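You operate a simulated robot arm through the tools that you are given. There is no shell and no other tool.

Carry out the task below with a simulated two-armed robot. There is one attempt and no reset: what you move stays moved.

## Task
Size the green O-ring, grease it and press it onto the matching blue post.
Fine: the step of the cone where it stops gives the post's number; shut the grease box again.

Only the result counts: the job must be done as asked and must still hold three seconds after the hand-in. Knocking over, shifting, dropping, spilling or breaking anything else fails it.

## Robot
Two 7-joint arms with fingered hands on one trunk that stands fixed in place. Base frame: the origin is at the foot of the trunk, x ahead of it, y to its left, z up; the work surface is at about z = 860. Readings come in mm, degrees, newtons and seconds.
The left shoulder is at [43, 124, 1211], the right one opposite. With the tool pointing down near the work surface each hand reaches from about 440 to 840 mm from the base axis, measured 20 degrees to its own side. Payload 3.6 kg a hand.
Tool frame (each hand has its own): the origin (TCP) lies between the finger pads and is the grasp point; the fingertips stand 34 mm ahead of it; z points along the fingers, y is the line along which they close. The gripper opens to 116 mm; its body begins 40 mm behind the TCP. The gripper is a hand of 5 fingers: y runs from the thumb to the fingers, the wrist lies at [-16, -160, -164] in the tool frame, and closing takes about 1.5 s.
Orientation is that of the tool frame in the base frame, as a unit quaternion [x, y, z, w]. With the fingers straight down and the wrist toward the robot, the tool's x, y and z point along [0, 1, 0], [1, 0, 0] and [0, 0, -1] of the base frame.

## Interface
- The arms move only by the tool step_arm. It takes "left_deltas", "right_deltas" or both (then of equal length, played together; a hand with none holds still); each is a list of rows, each an object (a shift or turn left out is 0, a gripper value left out holds the last) with "travel": the shift along the tool's x, y, z in mm, a list of three; "rot": the turn, a rotation vector about the tool's x, y, z in degrees, a list of three. In form: [{"travel": [tx, ty, tz], "rot": [wx, wy, wz]}, ...]. A call has 1 to 20 rows; each row is the pose to reach, as a shift and turn from the pose commanded when the call began, along the tool's axes at that moment. "left_grip" and "right_grip" are, for a hand that has rows, the opening, from 0 (shut) to 1 (fully open), set as the call begins (left out, the last holds). Each row takes 0.2 s and may step no farther than 50 mm and 8.6 degrees from the row before; otherwise, or with a gripper value out of range, the whole call is refused. Where a pose cannot be reached the arm comes as near as it can. A force on the tool above 50 N (or 10 N above the force at the start of the call, whichever is more), or a blocked arm, ends the call early, and 0.2 s more pass. The fingers move at their own pace (about 153 mm/s each) and stop on an object; they squeeze with about 31 N. The grip force told is the motor's: it shows also when the fingers shut on nothing. Time passes only in rows, and 0.2 s behind the last, so rows that repeat a pose let the fingers close. It gives the time, the measured TCP pose, the force on the tool (base axes), the opening and the grip force at its end, in the units of the frame above (readings bear some noise), with the torque about the TCP (base axes, N m) and any sound that the robot's microphone picked up, and new pictures: "show" is both (left out), scene, wrist or none (wrist: the cameras of the hands that moved).
- Cameras (640 x 400 px; columns grow to the right, rows downward): "scene" is now at [125.7, -31.8, 1392.1]; the picture's right is [-0.34, -0.94, -0.00], its down [-0.49, 0.18, -0.85] and it looks along [0.80, -0.29, -0.52] (base axes); focal length 366 px, centre (320, 200). "left" rides on the left gripper at [-69, -134, -110] in its tool frame; the picture's right is [-0.77, -0.19, 0.61], its down [0.59, -0.58, 0.56] and it looks along [0.25, 0.79, 0.55] (tool axes); focal length 256 px, centre (320, 200). "right" rides on the right gripper at [69, -134, -110] in its tool frame; the picture's right is [-0.77, 0.19, -0.61], its down [-0.59, -0.58, 0.57] and it looks along [-0.25, 0.80, 0.55] (tool axes); focal length 256 px, centre (320, 200).
- slide_trunk(by): moves the trunk up (or, below 0, down) by that many mm; the arms and the scene camera ride with it, the base frame stays. It gives what a move gives, with no picture.
- set_grasp(shape, hand): the hand has 5 fingers and takes this shape, open, in about a second: jaw (thumb against the fingers, like two jaws); tri (thumb and two fingers); tip (a fingertip pinch); poke (one finger out to press); point (the index stretched); flat (the hand flat); cup (the hand cupped); fist (a fist). The gripper value then closes the fingers along that shape, each until it touches; the sizes above hold for jaw. It gives what a move gives, with no picture.
- head_to(pan, tilt): turns the head with the scene camera to pan (to the left, within 86 degrees either way) and tilt (down, from -29 to 69), counted from straight ahead of the robot (the tilt from the chest, where the trunk bows). It gives what a move gives, and a new picture of the scene camera.
- locate(camera, pixels): for up to 12 pixels [column, row] of the newest picture of that camera ("zoom" is the newest enlarged one), the place [x, y, z] in the base frame of the surface seen there, good to about 2 mm. No time passes.
- enlarge(camera, box): a new picture of the part [left, top, right, bottom] of that camera's present view, enlarged. No time passes.
- close_job(): hands the job in; it is judged then, once.

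Open the grippers and draw the arms clear of the work before you hand the job in, unless the task says otherwise.

The tools are called after ">>>" by a JSON object that holds its "op" and its "data". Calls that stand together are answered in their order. step_arm: Moves the arms, as the interface text tells. Its arguments: {"type":"object","properties":{"left_deltas":{"type":"array","items":{"type":"object","properties":{"travel":{"type":"array","items":{"type":"number"}},"rot":{"type":"array","items":{"type":"number"}}}}},"left_grip":{"type":"number"},"right_deltas":{"type":"array","items":{"type":"object","properties":{"travel":{"type":"array","items":{"type":"number"}},"rot":{"type":"array","items":{"type":"number"}}}}},"right_grip":{"type":"number"},"show":{"type":"string","enum":["both","scene","wrist","none"]}},"required":[]} The other tools are called the same way: slide_trunk (by) moves the trunk up or down; set_grasp (shape, hand) gives the hand a shape; head_to (pan, tilt) turns the head that bears the scene camera; locate (camera, pixels) gives the place of the surface under pixels of a picture; enlarge (camera, box) takes an enlarged picture of a part of a camera's view; close_job () hands the job in.

At the start:

```text
time: 0.0
left_tcp_pos: [550.7, -22.3, 1213.3]
left_tool_rot: [0.707, 0.707, 0.001, 0.0]
left_contact_force: [1.3, -1.2, -0.7]
left_ft_torque: [-0.01, -0.01, 0.02]
left_width: 116.1
left_grasp_force: 0.1
left_shape: jaw
right_tcp_pos: [408.7, -458.3, 1116.8]
right_tool_rot: [0.706, 0.708, 0.0, 0.0]
right_contact_force: [0.2, -0.1, -0.6]
right_ft_torque: [0.0, -0.03, -0.01]
right_width: 115.8
right_grasp_force: 0.1
right_shape: jaw
trunk travel left (down, up): [-405.0, 357.0]
head pan, tilt (commanded): [-19.7, 31.4]
```

scene: 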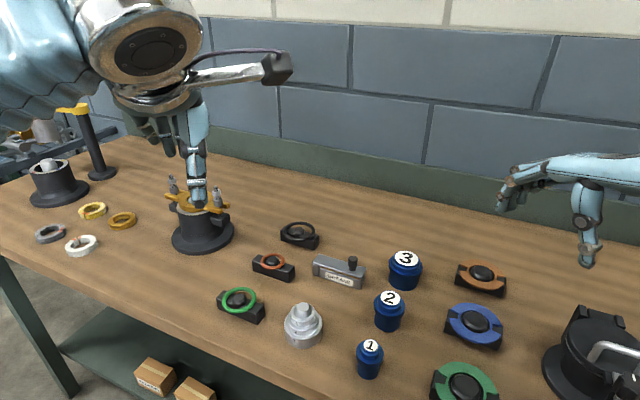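
right: 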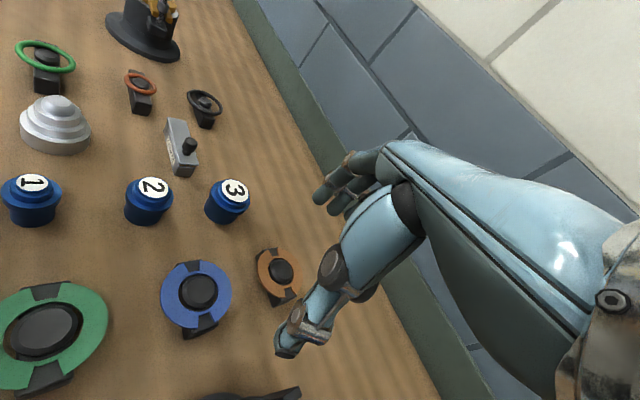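
left: 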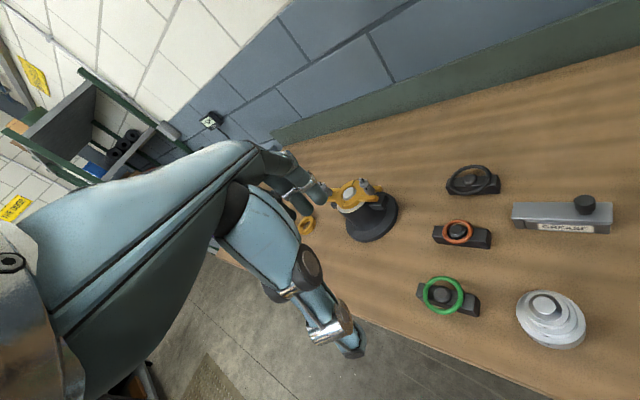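

The scene shows the green O-ring on a black holder at about (240,298), the stepped cone at (303,325), the grease box at (338,270) and posts 1, 2, 3. I enlarge that part to look at details.

>>> {"op": "enlarge", "data": {"camera": "scene", "box": [200, 210, 440, 390]}}

>>> {"op": "enlarge", "data": {"camera": "left", "box": [390, 140, 640, 370]}}

>>> {"op": "enlarge", "data": {"camera": "right", "box": [0, 20, 260, 240]}}

```text
2.22 times, centred on (320, 300) of scene
```

zoom: 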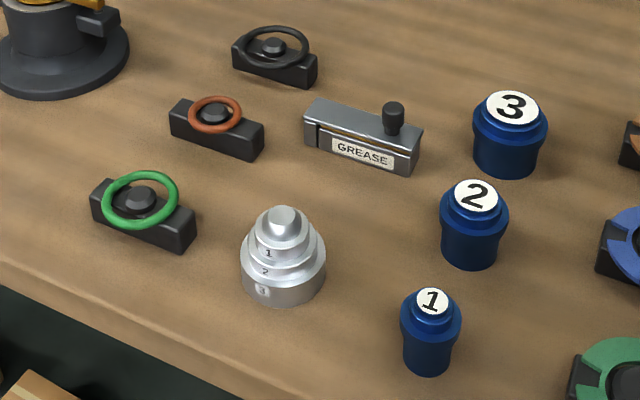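

```text
1.74 times, centred on (515, 255) of left
```

zoom: 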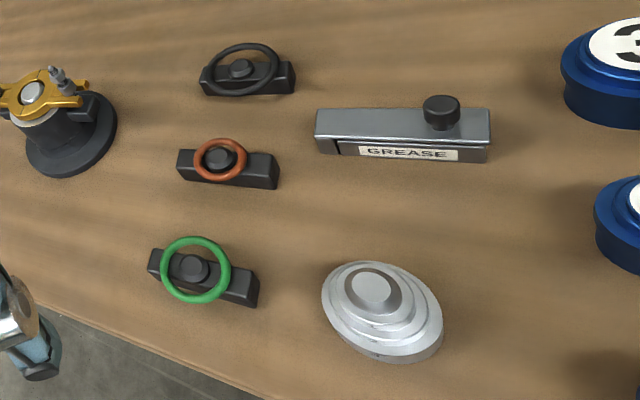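

```text
1.82 times, centred on (130, 130) of right
```

zoom: 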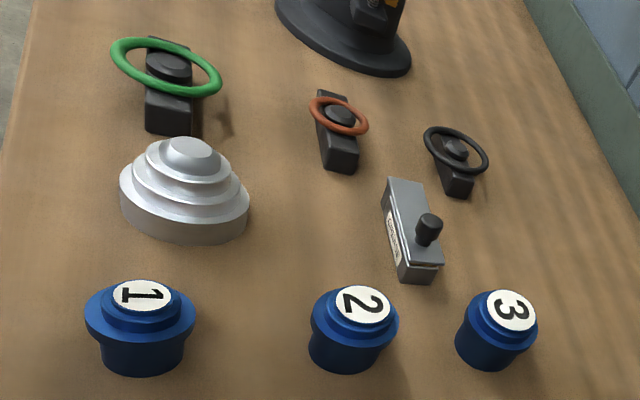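

I take closer enlargements to measure the parts precisely; first the green ring and its holder.

>>> {"op": "enlarge", "data": {"camera": "scene", "box": [208, 275, 272, 330]}}

```text
7.27 times, centred on (240, 302) of scene
```

zoom: 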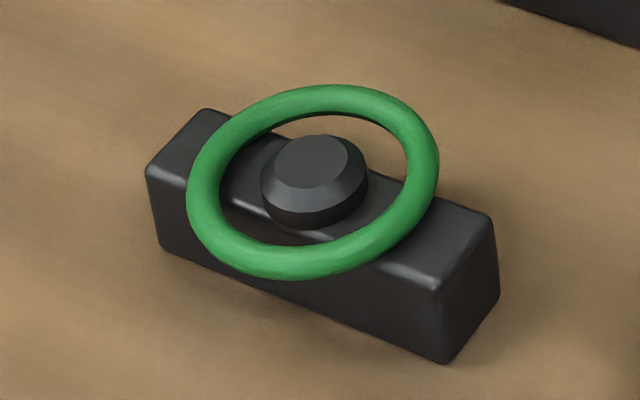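

The ring lies on a bar-shaped holder with a short peg inside it, overhanging the bar front and back. I measure ring points, peg top and bar corners.

>>> {"op": "locate", "data": {"camera": "zoom", "pixels": [[205, 185], [422, 160], [325, 98], [290, 264], [400, 235], [240, 130], [313, 160], [205, 112], [485, 220], [445, 295], [150, 170], [320, 350]]}}

>>> {"op": "enlarge", "data": {"camera": "scene", "box": [275, 290, 335, 350]}}

```text
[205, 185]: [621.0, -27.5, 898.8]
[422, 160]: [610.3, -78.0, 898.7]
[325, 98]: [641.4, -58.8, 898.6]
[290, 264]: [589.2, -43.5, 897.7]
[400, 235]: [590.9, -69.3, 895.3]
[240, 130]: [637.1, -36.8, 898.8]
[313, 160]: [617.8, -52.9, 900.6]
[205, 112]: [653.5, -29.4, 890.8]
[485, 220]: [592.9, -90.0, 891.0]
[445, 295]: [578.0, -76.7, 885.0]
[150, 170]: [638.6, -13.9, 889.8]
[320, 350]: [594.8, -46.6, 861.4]
```

```text
6.67 times, centred on (305, 320) of scene
```

zoom: 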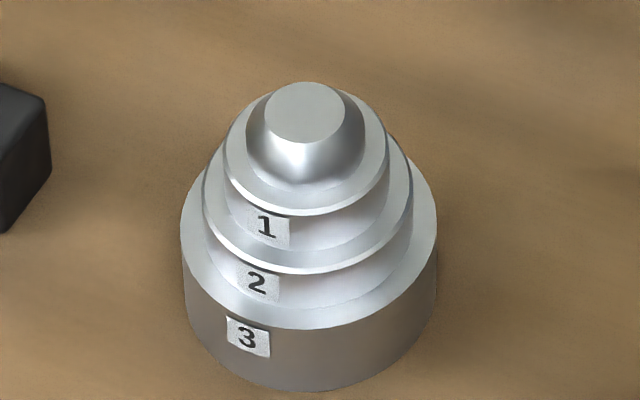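

The cone has steps labelled 1 (small) to 3 (large). I locate its edges.

>>> {"op": "locate", "data": {"camera": "zoom", "pixels": [[305, 110], [268, 112], [343, 112], [232, 165], [380, 165], [300, 208], [208, 205], [405, 205], [310, 268], [190, 240], [428, 240], [310, 320]]}}

>>> {"op": "enlarge", "data": {"camera": "scene", "box": [305, 245, 375, 295]}}

```text
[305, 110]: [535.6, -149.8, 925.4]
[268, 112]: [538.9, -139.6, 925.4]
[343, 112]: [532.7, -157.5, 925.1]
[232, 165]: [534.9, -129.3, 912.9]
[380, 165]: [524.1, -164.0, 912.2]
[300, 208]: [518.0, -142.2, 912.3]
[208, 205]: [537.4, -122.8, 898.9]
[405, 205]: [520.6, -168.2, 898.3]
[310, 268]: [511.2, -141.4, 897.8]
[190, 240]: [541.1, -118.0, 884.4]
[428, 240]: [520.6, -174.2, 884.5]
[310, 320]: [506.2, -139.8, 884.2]
```

```text
8.00 times, centred on (340, 270) of scene
```

zoom: 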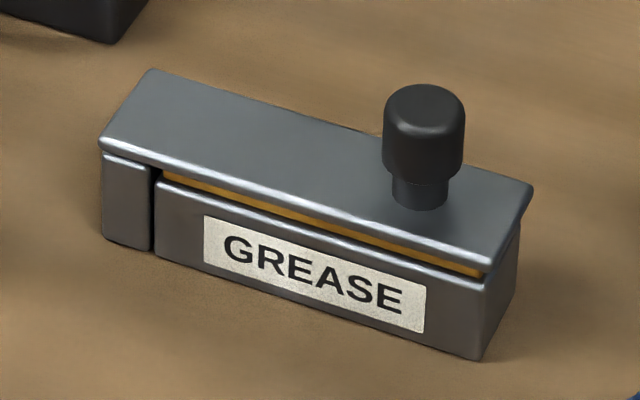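

The lid carries a knob at one end and there is a separate block at the other end (possibly the hinge/pivot). I look at it from the left and right hand cameras and locate it.

>>> {"op": "locate", "data": {"camera": "zoom", "pixels": [[150, 75], [105, 142], [525, 188], [490, 258], [425, 100], [395, 140], [455, 140], [420, 195], [170, 185], [480, 340], [105, 230], [128, 170]]}}

>>> {"op": "enlarge", "data": {"camera": "left", "box": [500, 180, 624, 250]}}

>>> {"op": "enlarge", "data": {"camera": "right", "box": [145, 105, 225, 185]}}

```text
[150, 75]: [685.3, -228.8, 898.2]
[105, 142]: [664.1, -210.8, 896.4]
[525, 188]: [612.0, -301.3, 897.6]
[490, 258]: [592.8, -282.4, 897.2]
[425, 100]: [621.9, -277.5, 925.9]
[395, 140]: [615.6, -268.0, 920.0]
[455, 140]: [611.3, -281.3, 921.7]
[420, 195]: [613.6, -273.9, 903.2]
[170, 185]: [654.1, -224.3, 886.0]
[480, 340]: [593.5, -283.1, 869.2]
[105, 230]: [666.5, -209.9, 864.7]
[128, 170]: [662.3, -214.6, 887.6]
```

```text
5.16 times, centred on (562, 215) of left
```

zoom: 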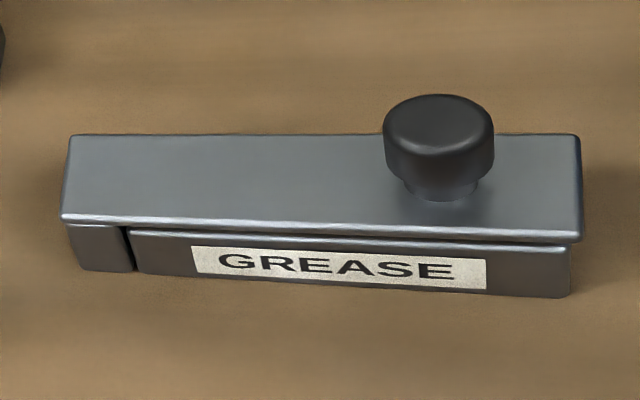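

```text
5.00 times, centred on (185, 145) of right
```

zoom: 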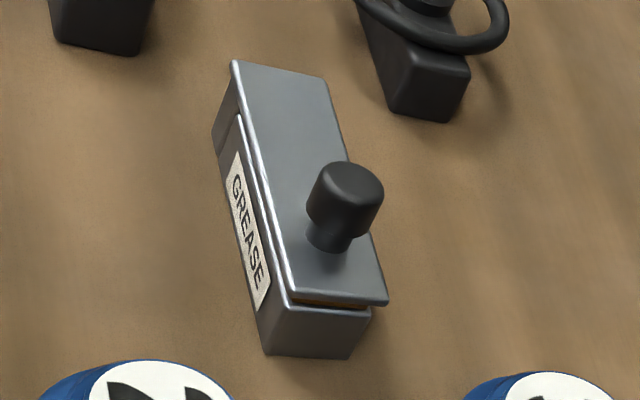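

The cone's steps have radii of about 19.5, 26 and 31.5 mm. Now I look at the three posts and the other rings.

>>> {"op": "enlarge", "data": {"camera": "scene", "box": [345, 330, 395, 385]}}

>>> {"op": "locate", "data": {"camera": "zoom", "pixels": [[320, 120], [320, 60], [320, 160]]}}

>>> {"op": "enlarge", "data": {"camera": "scene", "box": [360, 280, 420, 340]}}

>>> {"op": "enlarge", "data": {"camera": "scene", "box": [380, 240, 430, 300]}}

>>> {"op": "enlarge", "data": {"camera": "right", "box": [0, 160, 80, 240]}}

```text
7.27 times, centred on (370, 358) of scene
```

zoom: 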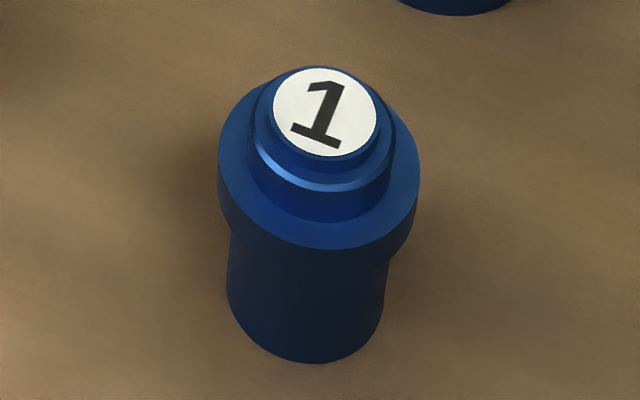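

```text
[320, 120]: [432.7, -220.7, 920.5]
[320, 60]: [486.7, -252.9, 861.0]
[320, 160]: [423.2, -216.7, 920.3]
```

```text
6.67 times, centred on (390, 310) of scene
```

zoom: 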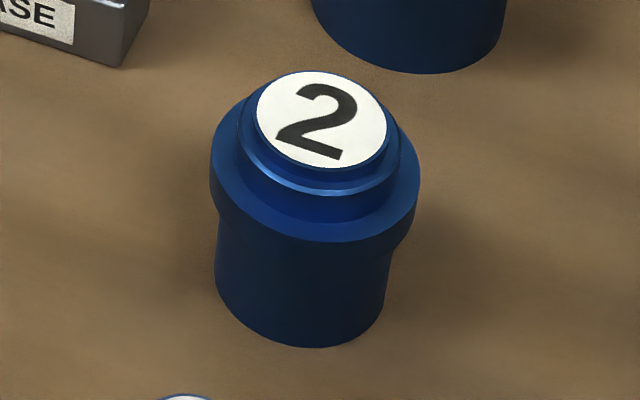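

```text
6.67 times, centred on (405, 270) of scene
```

zoom: 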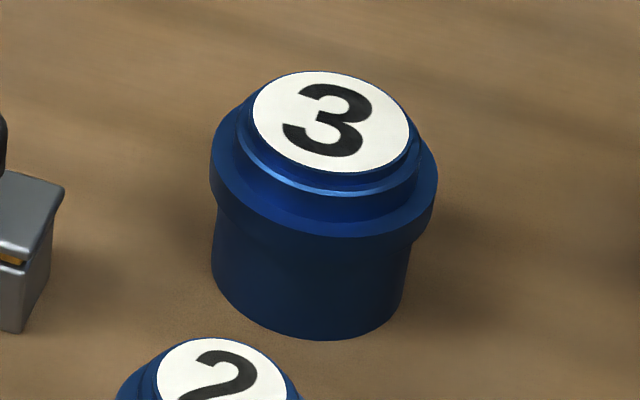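

```text
5.00 times, centred on (40, 200) of right
```

zoom: 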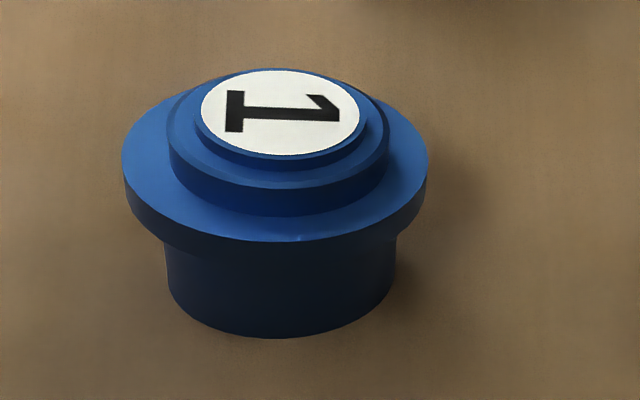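

Posts have a shoulder below the numbered top. I measure edges of the posts in the scene image.

>>> {"op": "enlarge", "data": {"camera": "scene", "box": [345, 330, 395, 385]}}

>>> {"op": "locate", "data": {"camera": "zoom", "pixels": [[325, 112], [276, 112], [374, 112], [323, 157], [252, 150], [392, 150], [320, 186], [320, 215], [222, 180], [416, 180], [320, 246], [310, 355]]}}

>>> {"op": "enlarge", "data": {"camera": "scene", "box": [360, 280, 420, 340]}}

>>> {"op": "locate", "data": {"camera": "zoom", "pixels": [[321, 120], [260, 120], [382, 120], [320, 165], [240, 145], [396, 150], [318, 190], [318, 212], [214, 175], [416, 180], [318, 236], [305, 340]]}}

>>> {"op": "enlarge", "data": {"camera": "scene", "box": [380, 240, 430, 300]}}

>>> {"op": "locate", "data": {"camera": "zoom", "pixels": [[331, 122], [257, 122], [406, 122], [330, 168], [240, 145], [418, 150], [325, 191], [325, 212], [213, 175], [433, 180], [322, 234], [310, 333]]}}

```text
7.27 times, centred on (370, 358) of scene
```

zoom: 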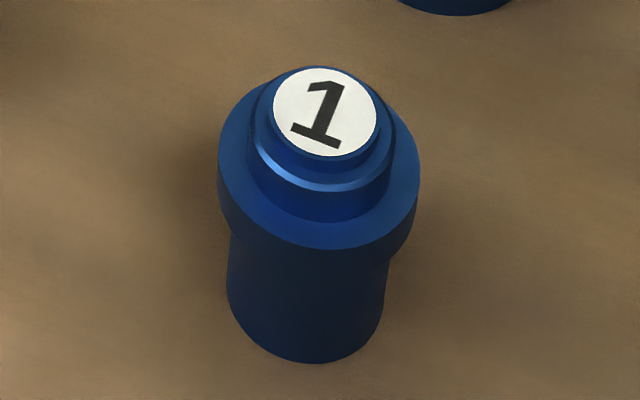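

```text
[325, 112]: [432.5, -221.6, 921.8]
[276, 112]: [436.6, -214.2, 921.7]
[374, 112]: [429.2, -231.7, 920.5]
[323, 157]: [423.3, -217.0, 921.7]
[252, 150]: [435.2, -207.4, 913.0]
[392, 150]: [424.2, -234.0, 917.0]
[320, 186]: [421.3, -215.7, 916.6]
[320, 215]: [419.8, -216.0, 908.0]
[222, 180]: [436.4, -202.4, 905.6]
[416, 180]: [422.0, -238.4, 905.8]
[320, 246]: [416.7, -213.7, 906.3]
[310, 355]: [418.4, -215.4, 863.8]
```

```text
6.67 times, centred on (390, 310) of scene
```

zoom: 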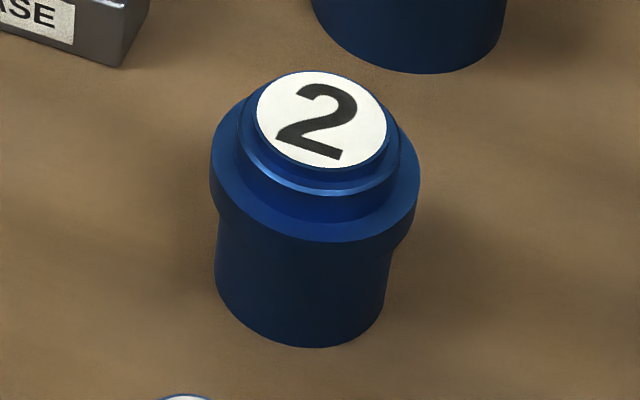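

```text
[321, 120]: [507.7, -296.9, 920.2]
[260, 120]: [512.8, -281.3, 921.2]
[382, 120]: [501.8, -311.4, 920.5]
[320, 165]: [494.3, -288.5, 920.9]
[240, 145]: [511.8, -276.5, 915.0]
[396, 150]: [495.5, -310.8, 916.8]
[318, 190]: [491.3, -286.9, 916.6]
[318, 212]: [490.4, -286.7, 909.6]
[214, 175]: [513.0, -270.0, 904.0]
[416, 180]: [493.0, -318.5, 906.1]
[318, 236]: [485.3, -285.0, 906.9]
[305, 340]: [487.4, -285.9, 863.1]
```

```text
6.67 times, centred on (405, 270) of scene
```

zoom: 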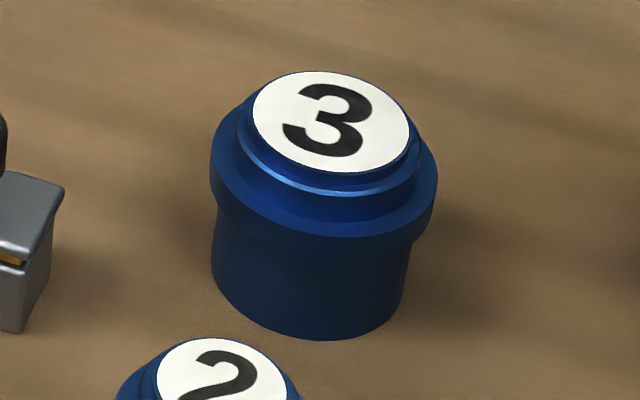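

```text
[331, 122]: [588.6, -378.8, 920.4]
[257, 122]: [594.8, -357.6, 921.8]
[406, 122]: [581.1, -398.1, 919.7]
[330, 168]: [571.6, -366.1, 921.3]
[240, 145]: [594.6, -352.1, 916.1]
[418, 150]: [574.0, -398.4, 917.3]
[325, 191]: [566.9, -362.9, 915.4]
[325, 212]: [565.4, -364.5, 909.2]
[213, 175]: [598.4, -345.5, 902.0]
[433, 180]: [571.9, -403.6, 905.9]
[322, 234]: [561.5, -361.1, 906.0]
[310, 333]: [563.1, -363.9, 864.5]
```

The green ring measures about 47 mm inside / 62 mm outside, so it will most likely stop on step 2, to be confirmed on the cone. First I examine the grease box lid: I bring the right hand above its knob at about (616,-276) and look with the wrist camera.

>>> {"op": "step_arm", "data": {"right_deltas": [{"travel": [26, 29.6, 5], "rot": [0, 0, -6.4]}, {"travel": [52, 59.2, 20], "rot": [0, 0, -12.9]}, {"travel": [78, 88.8, 35], "rot": [0, 0, -19.3]}, {"travel": [104, 118.4, 52], "rot": [0, 0, -25.7]}, {"travel": [130, 148, 70], "rot": [0, 0, -32.1]}, {"travel": [156, 177.6, 88], "rot": [0, 0, -38.6]}, {"travel": [182.3, 207.3, 107], "rot": [0, 0, -45]}], "right_grip": 0.45, "show": "both"}}

```text
time: 1.6
left_tcp_pos: [549.9, -22.1, 1214.2]
left_tool_rot: [0.707, 0.707, 0.0, 0.0]
left_contact_force: [-0.1, 1.2, 0.2]
left_ft_torque: [0.0, -0.04, -0.02]
left_width: 116.0
left_grasp_force: 0.0
left_shape: jaw
right_tcp_pos: [588.5, -274.6, 1026.3]
right_tool_rot: [0.382, 0.924, -0.001, 0.0]
right_contact_force: [0.9, -0.3, 0.8]
right_ft_torque: [-0.02, -0.02, 0.0]
right_width: 52.2
right_grasp_force: 0.1
right_shape: jaw
right hand out of reach, approached as far as the arm can: row 7
trunk travel left (down, up): [-405.0, 357.0]
head pan, tilt (commanded): [-19.7, 31.4]
```

scene: 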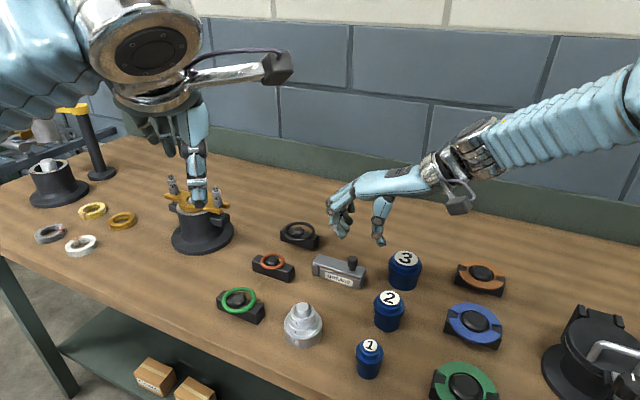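
right: 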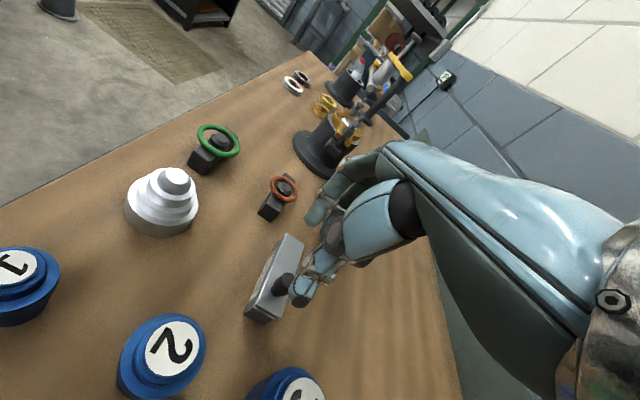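

The pose with 45° outward yaw is at the edge of reach; I turn the hand back to yaw 0 and check where it settles.

>>> {"op": "step_arm", "data": {"right_deltas": [{"rot": [0, 0, 7.5]}, {"rot": [0, 0, 15]}, {"rot": [0, 0, 22.5]}, {"rot": [0, 0, 30]}, {"rot": [0, 0, 37.5]}, {"rot": [0, 0, 45]}, {"rot": [0, 0, 45]}], "show": "both"}}

```text
time: 3.2
left_tcp_pos: [550.9, -21.2, 1213.0]
left_tool_rot: [0.707, 0.707, 0.0, -0.001]
left_contact_force: [-1.3, -0.5, 0.6]
left_ft_torque: [0.0, 0.02, -0.04]
left_width: 116.0
left_grasp_force: 0.1
left_shape: jaw
right_tcp_pos: [588.7, -274.4, 1025.7]
right_tool_rot: [0.707, 0.707, 0.0, -0.002]
right_contact_force: [-0.6, -0.1, 0.0]
right_ft_torque: [-0.02, 0.01, 0.0]
right_width: 52.9
right_grasp_force: 0.0
right_shape: jaw
trunk travel left (down, up): [-405.0, 357.0]
head pan, tilt (commanded): [-19.7, 31.4]
```

scene: 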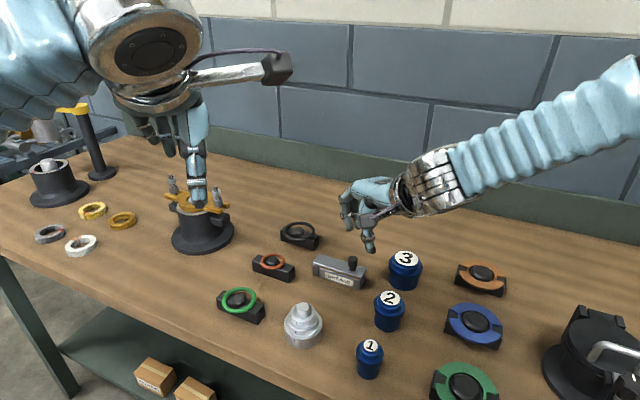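
right: 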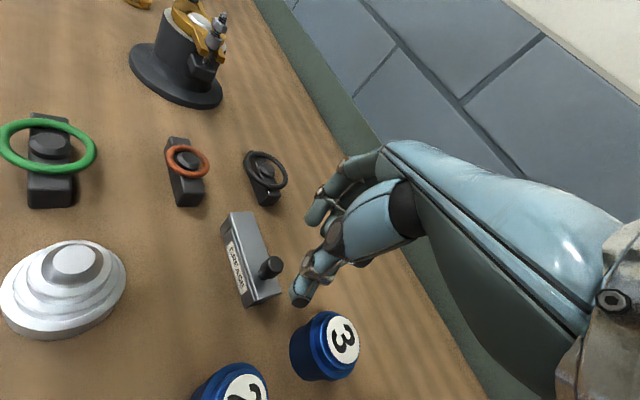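

Now the hand is at yaw 0 and within reach. I take a close look at the box from the right wrist camera and re-measure the knob.

>>> {"op": "enlarge", "data": {"camera": "right", "box": [200, 190, 330, 320]}}

>>> {"op": "enlarge", "data": {"camera": "scene", "box": [300, 215, 390, 300]}}

>>> {"op": "locate", "data": {"camera": "right", "pixels": [[270, 268], [262, 268], [278, 266], [270, 260], [237, 216], [247, 302], [279, 289], [225, 218], [252, 214]]}}

```text
3.08 times, centred on (265, 255) of right
```

zoom: 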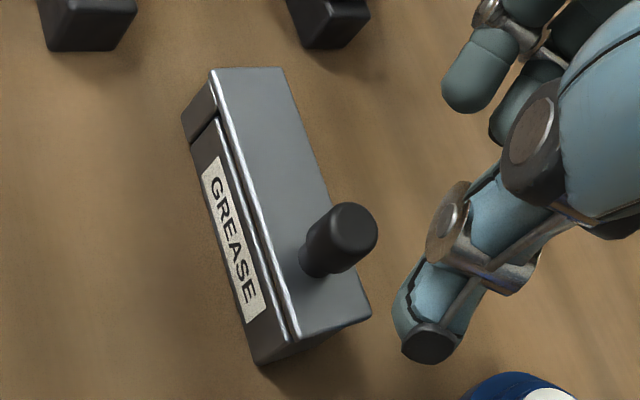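

```text
4.71 times, centred on (345, 258) of scene
```

zoom: 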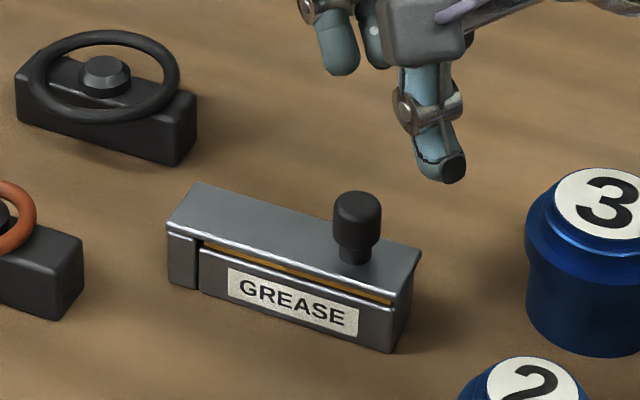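

```text
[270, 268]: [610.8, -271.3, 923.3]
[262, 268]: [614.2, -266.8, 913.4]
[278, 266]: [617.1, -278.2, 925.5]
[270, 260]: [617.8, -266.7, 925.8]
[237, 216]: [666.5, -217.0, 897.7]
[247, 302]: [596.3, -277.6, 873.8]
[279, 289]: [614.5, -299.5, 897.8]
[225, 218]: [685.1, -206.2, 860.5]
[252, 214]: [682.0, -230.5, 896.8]
```

Knob centre is at about (618,-275), top at z 926. I lower the right hand around the knob with fingers partly open (tips stopping about 8 mm above the lid).

>>> {"op": "step_arm", "data": {"right_deltas": [{"travel": [-0.3, 15, 10]}, {"travel": [-0.6, 29.3, 20]}, {"travel": [-0.6, 29.3, 40]}, {"travel": [-0.6, 29.3, 60]}, {"travel": [-0.6, 29.3, 75]}, {"travel": [-0.6, 29.3, 85.7]}], "right_grip": 0.45, "show": "both"}}

```text
time: 4.6
left_tcp_pos: [550.8, -21.5, 1213.2]
left_tool_rot: [0.708, 0.706, 0.001, 0.0]
left_contact_force: [0.2, 0.2, 0.5]
left_ft_torque: [0.02, 0.02, 0.0]
left_width: 115.7
left_grasp_force: 0.0
left_shape: jaw
right_tcp_pos: [589.1, -287.1, 971.4]
right_tool_rot: [0.706, 0.708, 0.001, -0.001]
right_contact_force: [0.5, 0.4, -0.1]
right_ft_torque: [0.01, 0.03, 0.01]
right_width: 52.5
right_grasp_force: 0.1
right_shape: jaw
right hand out of reach, approached as far as the arm can: row 2, 3, 4, 5, 6
trunk travel left (down, up): [-405.0, 357.0]
head pan, tilt (commanded): [-19.7, 31.4]
```

scene: 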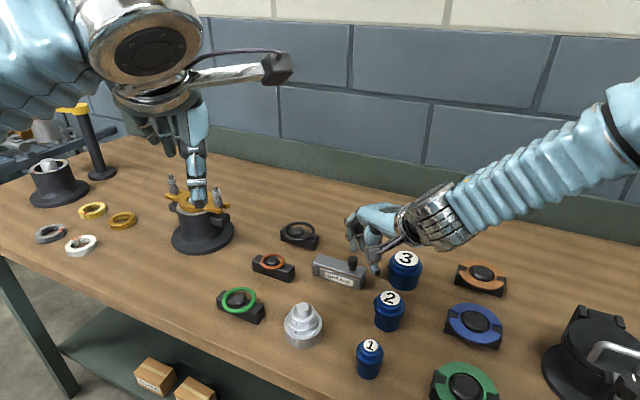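
right: 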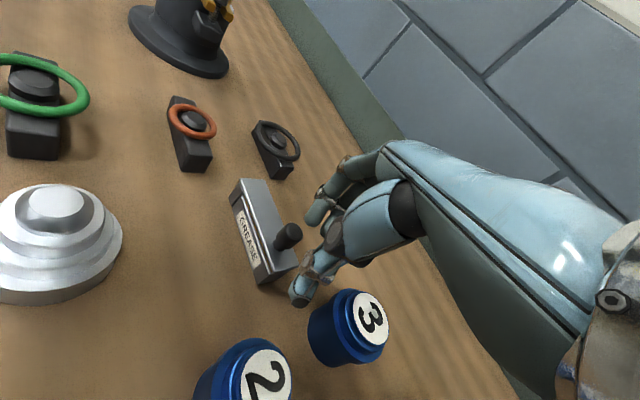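

The arm seems stuck in an awkward elbow posture (the distance itself is within reach). I back the right hand off to near its starting place to reset the posture.

>>> {"op": "step_arm", "data": {"right_deltas": [{"travel": [0, 0, -45]}, {"travel": [-30, -30, -70]}, {"travel": [-60, -60, -90]}, {"travel": [-95, -95, -110]}, {"travel": [-130, -130, -130]}, {"travel": [-171, -180, -145]}, {"travel": [-171, -180, -145]}], "show": "both"}}

```text
refused: row 4 steps farther than a row can; nothing moved
```

The step was slightly too long; I resend with smaller rows.

>>> {"op": "step_arm", "data": {"right_deltas": [{"travel": [0, 0, -45]}, {"travel": [-28, -28, -70]}, {"travel": [-56, -56, -90]}, {"travel": [-85, -88, -105]}, {"travel": [-114, -120, -120]}, {"travel": [-143, -152, -135]}, {"travel": [-171, -180, -145]}, {"travel": [-171, -180, -145]}], "show": "scene"}}

```text
time: 6.4
left_tcp_pos: [550.4, -19.8, 1213.3]
left_tool_rot: [0.707, 0.708, 0.0, 0.0]
left_contact_force: [0.0, -0.1, 0.1]
left_ft_torque: [-0.01, 0.0, -0.02]
left_width: 115.6
left_grasp_force: 0.0
left_shape: jaw
right_tcp_pos: [413.0, -458.2, 1118.0]
right_tool_rot: [0.706, 0.708, 0.0, 0.0]
right_contact_force: [-0.5, -0.2, 0.4]
right_ft_torque: [-0.01, 0.03, -0.04]
right_width: 52.4
right_grasp_force: 0.0
right_shape: jaw
trunk travel left (down, up): [-405.0, 357.0]
head pan, tilt (commanded): [-19.7, 31.4]
```

scene: 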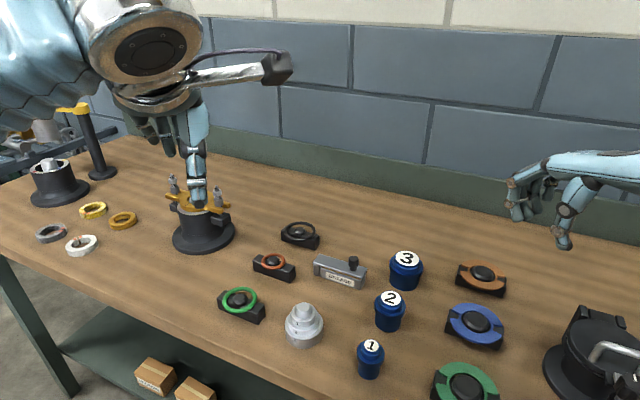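

I try the left arm for the lid instead, with its closing line across the box (yaw 45°), moving above the knob.

>>> {"op": "step_arm", "data": {"left_deltas": [{"travel": [-32, 8.5, 10], "rot": [0, 0, 5.6]}, {"travel": [-64, 17, 35], "rot": [0, 0, 11.2]}, {"travel": [-96, 25, 60], "rot": [0, 0, 16.9]}, {"travel": [-128, 34, 85], "rot": [0, 0, 22.5]}, {"travel": [-160, 42, 110], "rot": [0, 0, 28]}, {"travel": [-192, 51, 140], "rot": [0, 0, 33.7]}, {"travel": [-224, 59, 170], "rot": [0, 0, 39.4]}, {"travel": [-255, 67.6, 203], "rot": [0, 0, 45]}, {"travel": [-255, 67.6, 203], "rot": [0, 0, 45]}], "left_grip": 0.45, "show": "both"}}

```text
time: 8.4
left_tcp_pos: [618.2, -277.7, 1009.6]
left_tool_rot: [0.924, 0.383, 0.0, 0.0]
left_contact_force: [0.3, 0.3, 0.5]
left_ft_torque: [-0.03, 0.02, 0.01]
left_width: 52.5
left_grasp_force: 0.0
left_shape: jaw
right_tcp_pos: [412.2, -458.4, 1119.6]
right_tool_rot: [0.706, 0.708, 0.001, 0.0]
right_contact_force: [0.0, 0.1, -0.2]
right_ft_torque: [-0.05, -0.05, -0.01]
right_width: 52.4
right_grasp_force: 0.0
right_shape: jaw
trunk travel left (down, up): [-405.0, 357.0]
head pan, tilt (commanded): [-19.7, 31.4]
```

scene: 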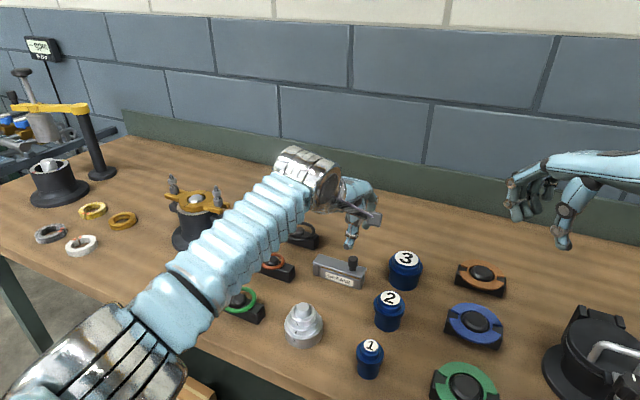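
left: 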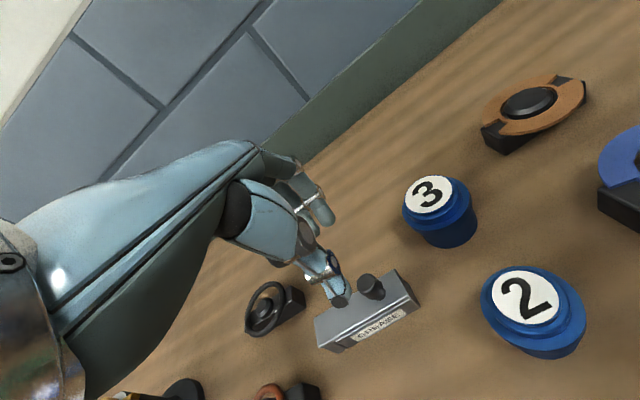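

The left arm reaches this pose well. I locate the knob from the left wrist camera for alignment.

>>> {"op": "enlarge", "data": {"camera": "left", "box": [290, 200, 430, 360]}}

>>> {"op": "locate", "data": {"camera": "left", "pixels": [[371, 281], [364, 283], [379, 283], [372, 275], [372, 290], [316, 326], [345, 340], [398, 272], [419, 299]]}}

```text
2.50 times, centred on (360, 280) of left
```

zoom: 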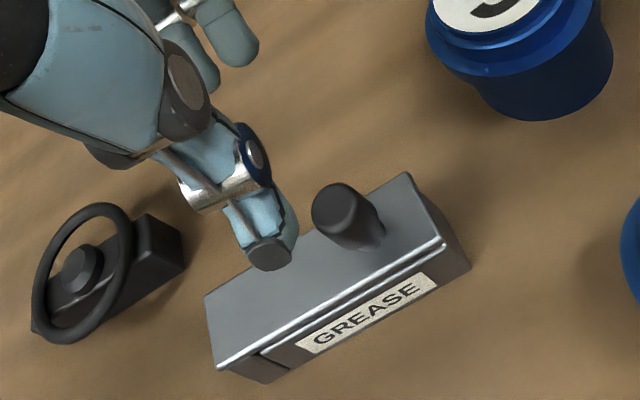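

```text
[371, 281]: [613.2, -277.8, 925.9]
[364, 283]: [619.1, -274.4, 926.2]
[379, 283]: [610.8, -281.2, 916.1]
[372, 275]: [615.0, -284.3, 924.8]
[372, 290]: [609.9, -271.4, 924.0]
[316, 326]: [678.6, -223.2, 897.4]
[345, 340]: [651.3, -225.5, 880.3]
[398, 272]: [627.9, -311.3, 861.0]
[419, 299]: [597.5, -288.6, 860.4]
```

Knob centre is about (616,-277). I lower the left hand around the knob.

>>> {"op": "step_arm", "data": {"left_deltas": [{"travel": [-1, -2, 20]}, {"travel": [-1, -2, 40]}, {"travel": [-1, -2, 55]}, {"travel": [-1, -2, 64]}, {"travel": [-1, -2, 68]}], "left_grip": 0.45, "show": "both"}}

```text
time: 9.6
left_tcp_pos: [615.4, -276.8, 942.4]
left_tool_rot: [0.924, 0.382, 0.0, 0.0]
left_contact_force: [-0.7, -0.1, 0.4]
left_ft_torque: [-0.01, -0.02, 0.01]
left_width: 53.0
left_grasp_force: 0.0
left_shape: jaw
right_tcp_pos: [409.5, -459.3, 1118.4]
right_tool_rot: [0.707, 0.708, -0.001, -0.002]
right_contact_force: [-0.2, -0.2, 0.5]
right_ft_torque: [-0.01, 0.02, -0.01]
right_width: 52.6
right_grasp_force: 0.0
right_shape: jaw
trunk travel left (down, up): [-405.0, 357.0]
head pan, tilt (commanded): [-19.7, 31.4]
```

scene: 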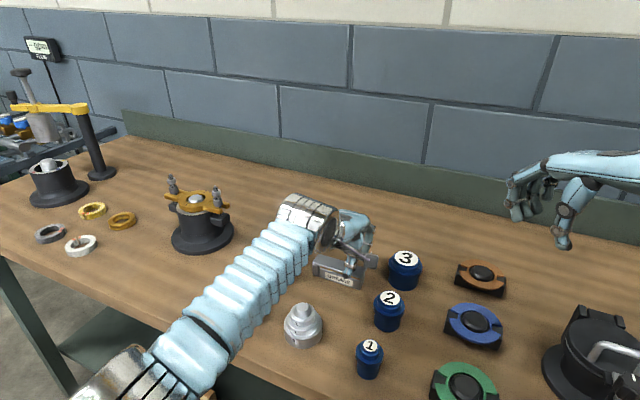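
left: 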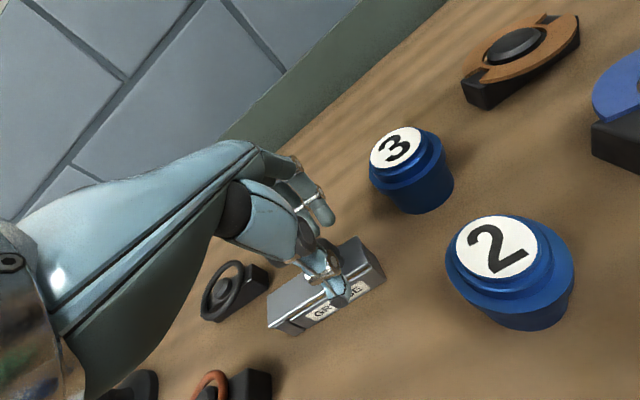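

>>> {"op": "enlarge", "data": {"camera": "left", "box": [260, 180, 400, 340]}}

>>> {"op": "enlarge", "data": {"camera": "scene", "box": [290, 195, 410, 300]}}

```text
2.50 times, centred on (330, 260) of left
```

zoom: 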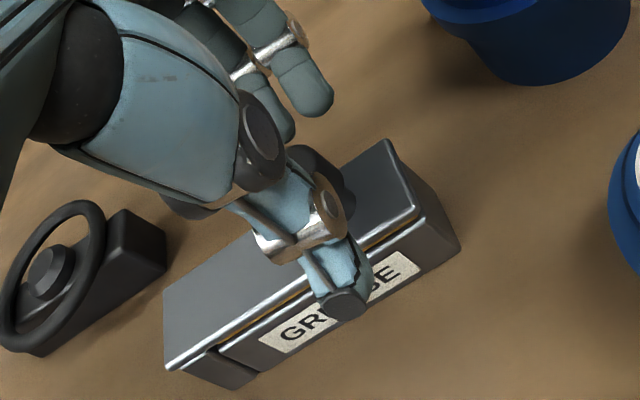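

```text
3.81 times, centred on (350, 248) of scene
```

zoom: 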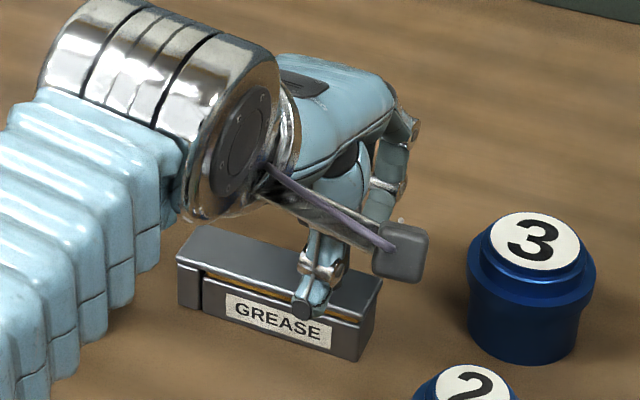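

The thumb is on the near side and the fingers on the far side of the knob. I close the fingers on the knob.

>>> {"op": "step_arm", "data": {"left_deltas": [{"travel": [0, 0, 0]}, {"travel": [0, 0, 0]}, {"travel": [0, 0, 0]}, {"travel": [0, 0, 0]}, {"travel": [0, 0, 0]}, {"travel": [0, 0, 0]}], "left_grip": 0, "show": "both"}}

```text
time: 11.0
left_tcp_pos: [615.8, -276.5, 943.4]
left_tool_rot: [0.924, 0.383, 0.0, 0.0]
left_contact_force: [-6.1, 2.3, 0.5]
left_ft_torque: [0.05, 0.18, -0.02]
left_width: 10.6
left_grasp_force: 31.1
left_shape: jaw
right_tcp_pos: [410.3, -459.2, 1119.5]
right_tool_rot: [0.706, 0.708, 0.0, -0.001]
right_contact_force: [-0.4, 0.0, -0.4]
right_ft_torque: [-0.01, -0.01, 0.01]
right_width: 52.5
right_grasp_force: 0.0
right_shape: jaw
trunk travel left (down, up): [-405.0, 357.0]
head pan, tilt (commanded): [-19.7, 31.4]
```

scene: 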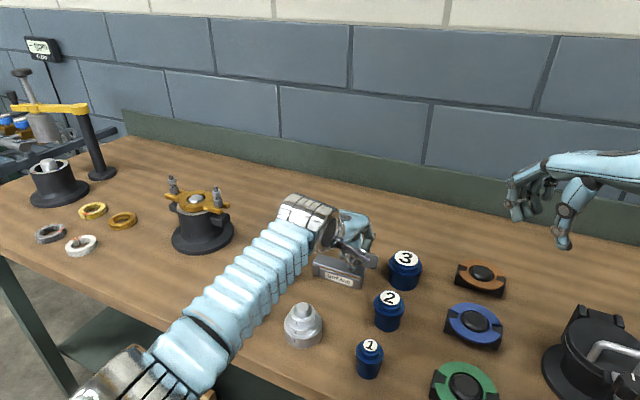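
left: 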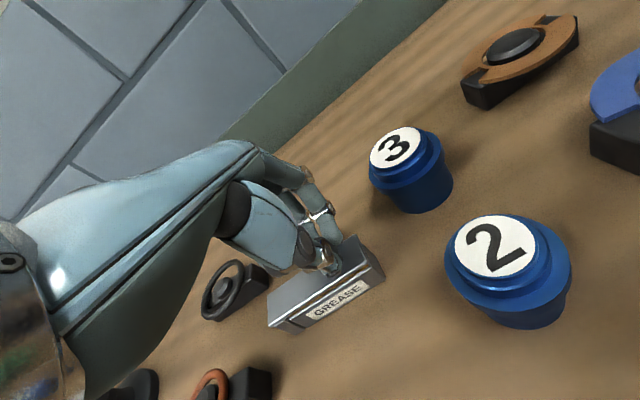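

The fingers hold the knob (grip 31 N). I look closely to see whether the lid moved.

>>> {"op": "enlarge", "data": {"camera": "left", "box": [260, 180, 400, 340]}}

>>> {"op": "enlarge", "data": {"camera": "scene", "box": [290, 195, 410, 300]}}

```text
2.50 times, centred on (330, 260) of left
```

zoom: 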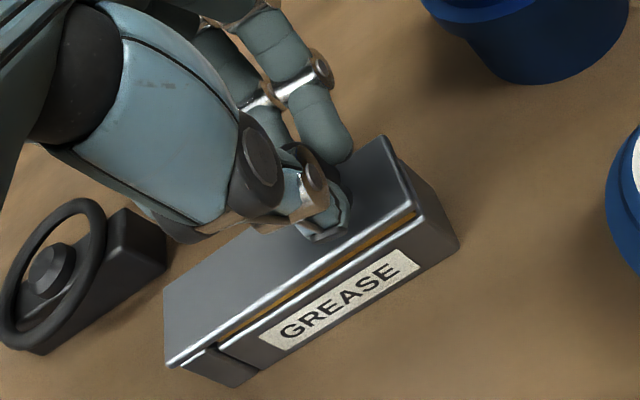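

```text
3.81 times, centred on (350, 248) of scene
```

zoom: 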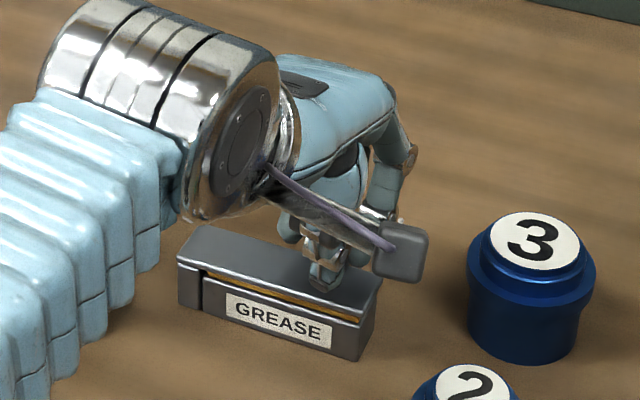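

The lid has swivelled a little sideways (grease strip wider at the knob end), so it is a swivel lid pivoting at the far-left block. I swing it outwards along an arc (radius about 75 mm around (670,-224)), first 10°, checking the forces.

>>> {"op": "step_arm", "data": {"left_deltas": [{"travel": [0.1, 3.3, 0]}, {"travel": [0.2, 6.6, 0]}, {"travel": [0.5, 9.9, 0]}, {"travel": [0.9, 13.1, 0]}], "left_grip": 0, "show": "scene"}}

>>> {"op": "enlarge", "data": {"camera": "scene", "box": [290, 195, 410, 300]}}

```text
time: 12.0
left_tcp_pos: [621.6, -281.7, 943.8]
left_tool_rot: [0.924, 0.382, -0.001, -0.002]
left_contact_force: [-35.4, 21.8, 3.2]
left_ft_torque: [0.63, 1.05, 0.08]
left_width: 6.2
left_grasp_force: 31.2
left_shape: jaw
right_tcp_pos: [406.4, -458.1, 1122.2]
right_tool_rot: [0.707, 0.707, 0.001, 0.001]
right_contact_force: [0.4, -0.1, -0.5]
right_ft_torque: [0.0, 0.01, 0.01]
right_width: 52.3
right_grasp_force: 0.0
right_shape: jaw
trunk travel left (down, up): [-405.0, 357.0]
head pan, tilt (commanded): [-19.7, 31.4]
```

scene: 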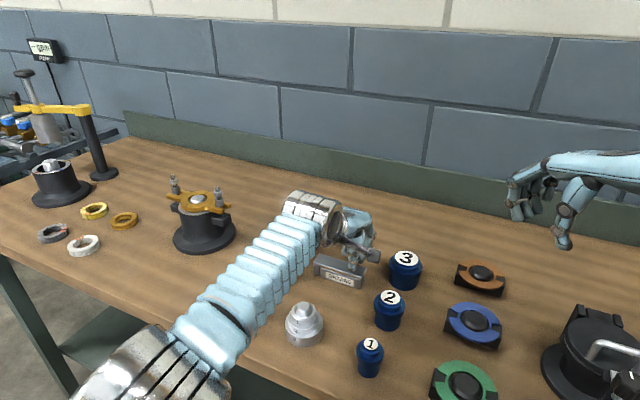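

```text
3.81 times, centred on (350, 248) of scene
```

zoom: 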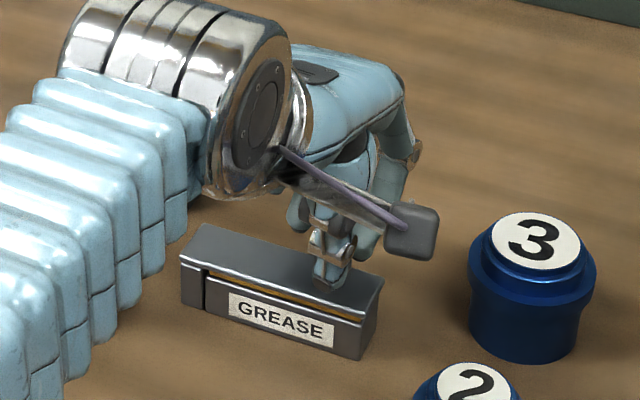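

Force climbed to 41 N and the lid did not swing, so this is not the way. I go back to relieve the force and check the box position.

>>> {"op": "step_arm", "data": {"left_deltas": [{"travel": [-0.4, -6, 0]}, {"travel": [-0.9, -13.1, 0]}, {"travel": [-0.9, -13.1, 0]}], "left_grip": 0, "show": "both"}}

>>> {"op": "enlarge", "data": {"camera": "scene", "box": [290, 195, 410, 300]}}

>>> {"op": "enlarge", "data": {"camera": "left", "box": [260, 180, 400, 340]}}

```text
time: 12.8
left_tcp_pos: [615.5, -278.1, 943.3]
left_tool_rot: [0.924, 0.383, 0.002, 0.001]
left_contact_force: [-1.9, -3.9, 0.9]
left_ft_torque: [-0.21, -0.18, -0.03]
left_width: 10.3
left_grasp_force: 30.8
left_shape: jaw
right_tcp_pos: [411.2, -459.8, 1119.1]
right_tool_rot: [0.707, 0.708, 0.0, 0.0]
right_contact_force: [-0.3, 0.1, 0.0]
right_ft_torque: [-0.01, 0.03, -0.01]
right_width: 52.3
right_grasp_force: 0.1
right_shape: jaw
trunk travel left (down, up): [-405.0, 357.0]
head pan, tilt (commanded): [-19.7, 31.4]
```

scene: 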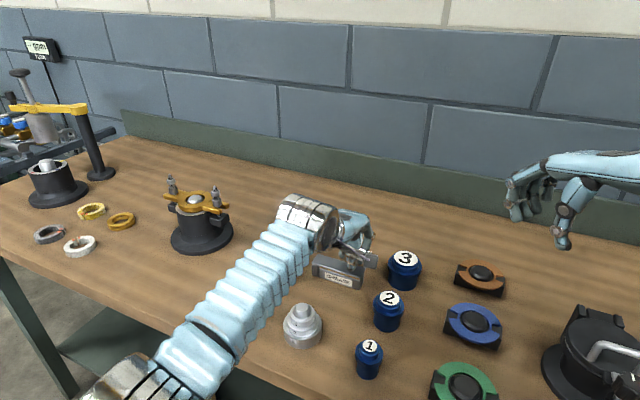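
left: 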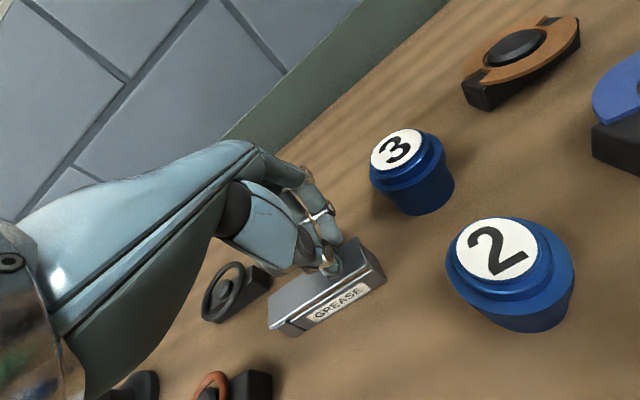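

```text
3.81 times, centred on (350, 248) of scene
```

zoom: 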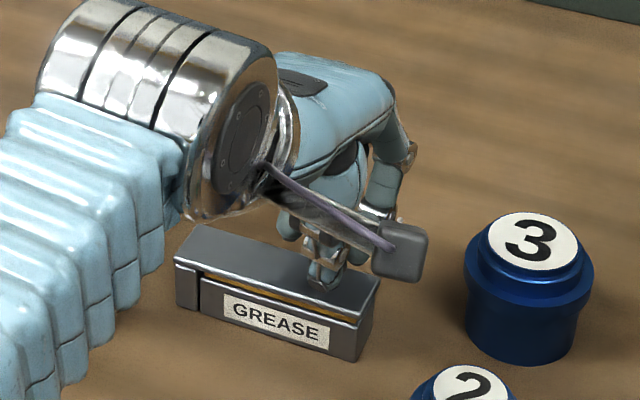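

```text
2.50 times, centred on (330, 260) of left
```

zoom: 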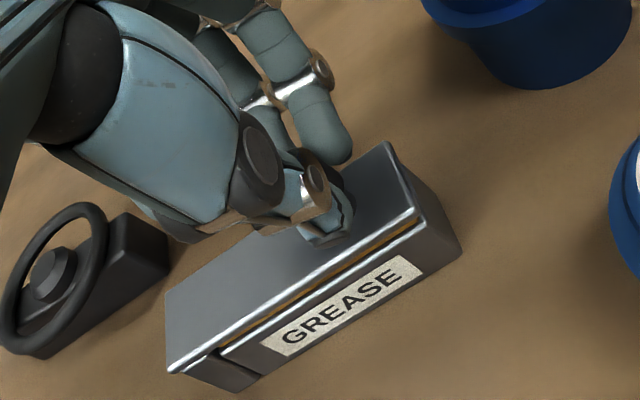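

The box is back relative to the posts. Now I test lifting the knob gently (hinge hypothesis), 4 mm up.

>>> {"op": "step_arm", "data": {"left_deltas": [{"travel": [0, 0, -2]}, {"travel": [0, 0, -4]}], "left_grip": 0, "show": "both"}}

>>> {"op": "enlarge", "data": {"camera": "scene", "box": [290, 195, 410, 300]}}

>>> {"op": "enlarge", "data": {"camera": "left", "box": [260, 180, 400, 340]}}

```text
time: 13.4
left_tcp_pos: [616.7, -277.4, 945.8]
left_tool_rot: [0.924, 0.383, 0.0, -0.001]
left_contact_force: [-1.2, -2.8, 0.4]
left_ft_torque: [-0.29, -0.18, 0.02]
left_width: 10.6
left_grasp_force: 31.3
left_shape: jaw
right_tcp_pos: [411.2, -460.1, 1118.9]
right_tool_rot: [0.706, 0.708, -0.001, -0.001]
right_contact_force: [-0.2, -0.5, 0.7]
right_ft_torque: [0.02, -0.02, -0.02]
right_width: 52.5
right_grasp_force: 0.0
right_shape: jaw
trunk travel left (down, up): [-405.0, 357.0]
head pan, tilt (commanded): [-19.7, 31.4]
```

scene: 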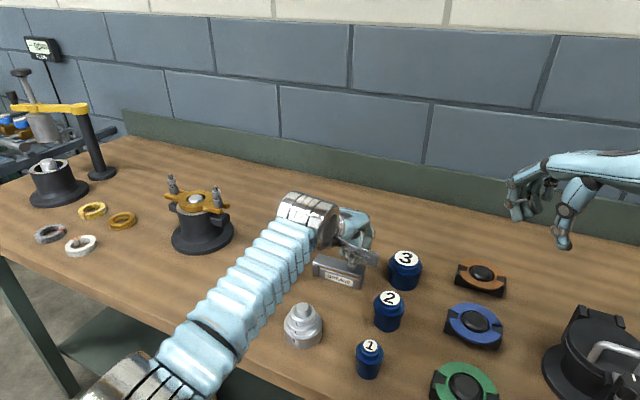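
left: 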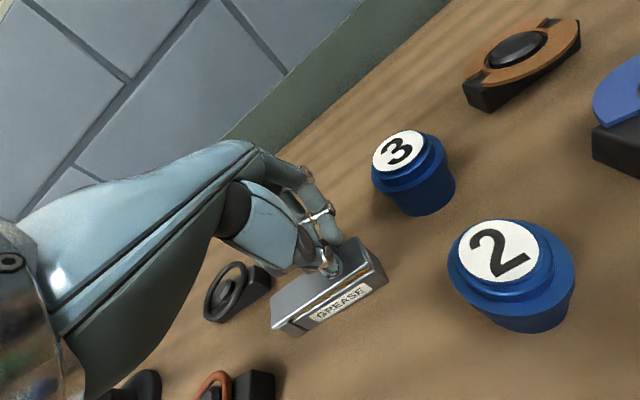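

```text
3.81 times, centred on (350, 248) of scene
```

zoom: 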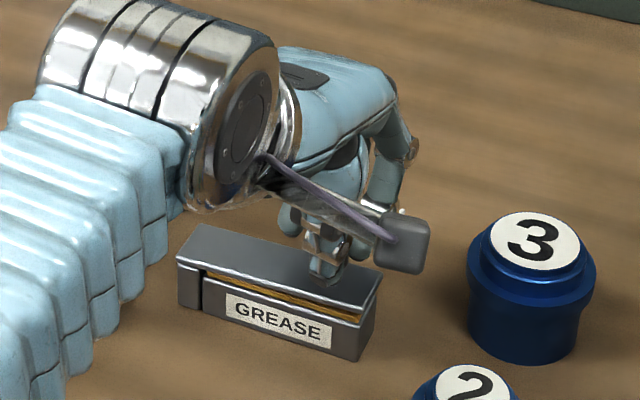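

```text
2.50 times, centred on (330, 260) of left
```

zoom: 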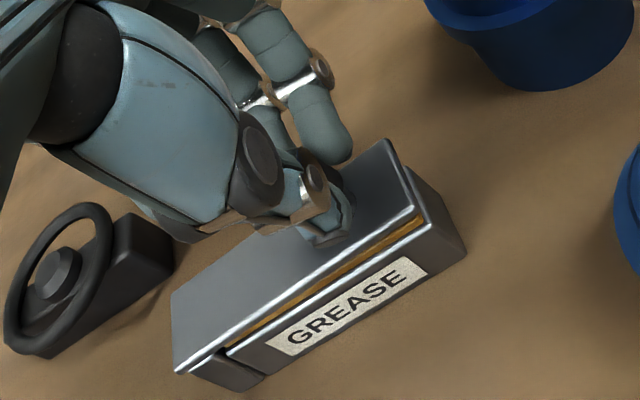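

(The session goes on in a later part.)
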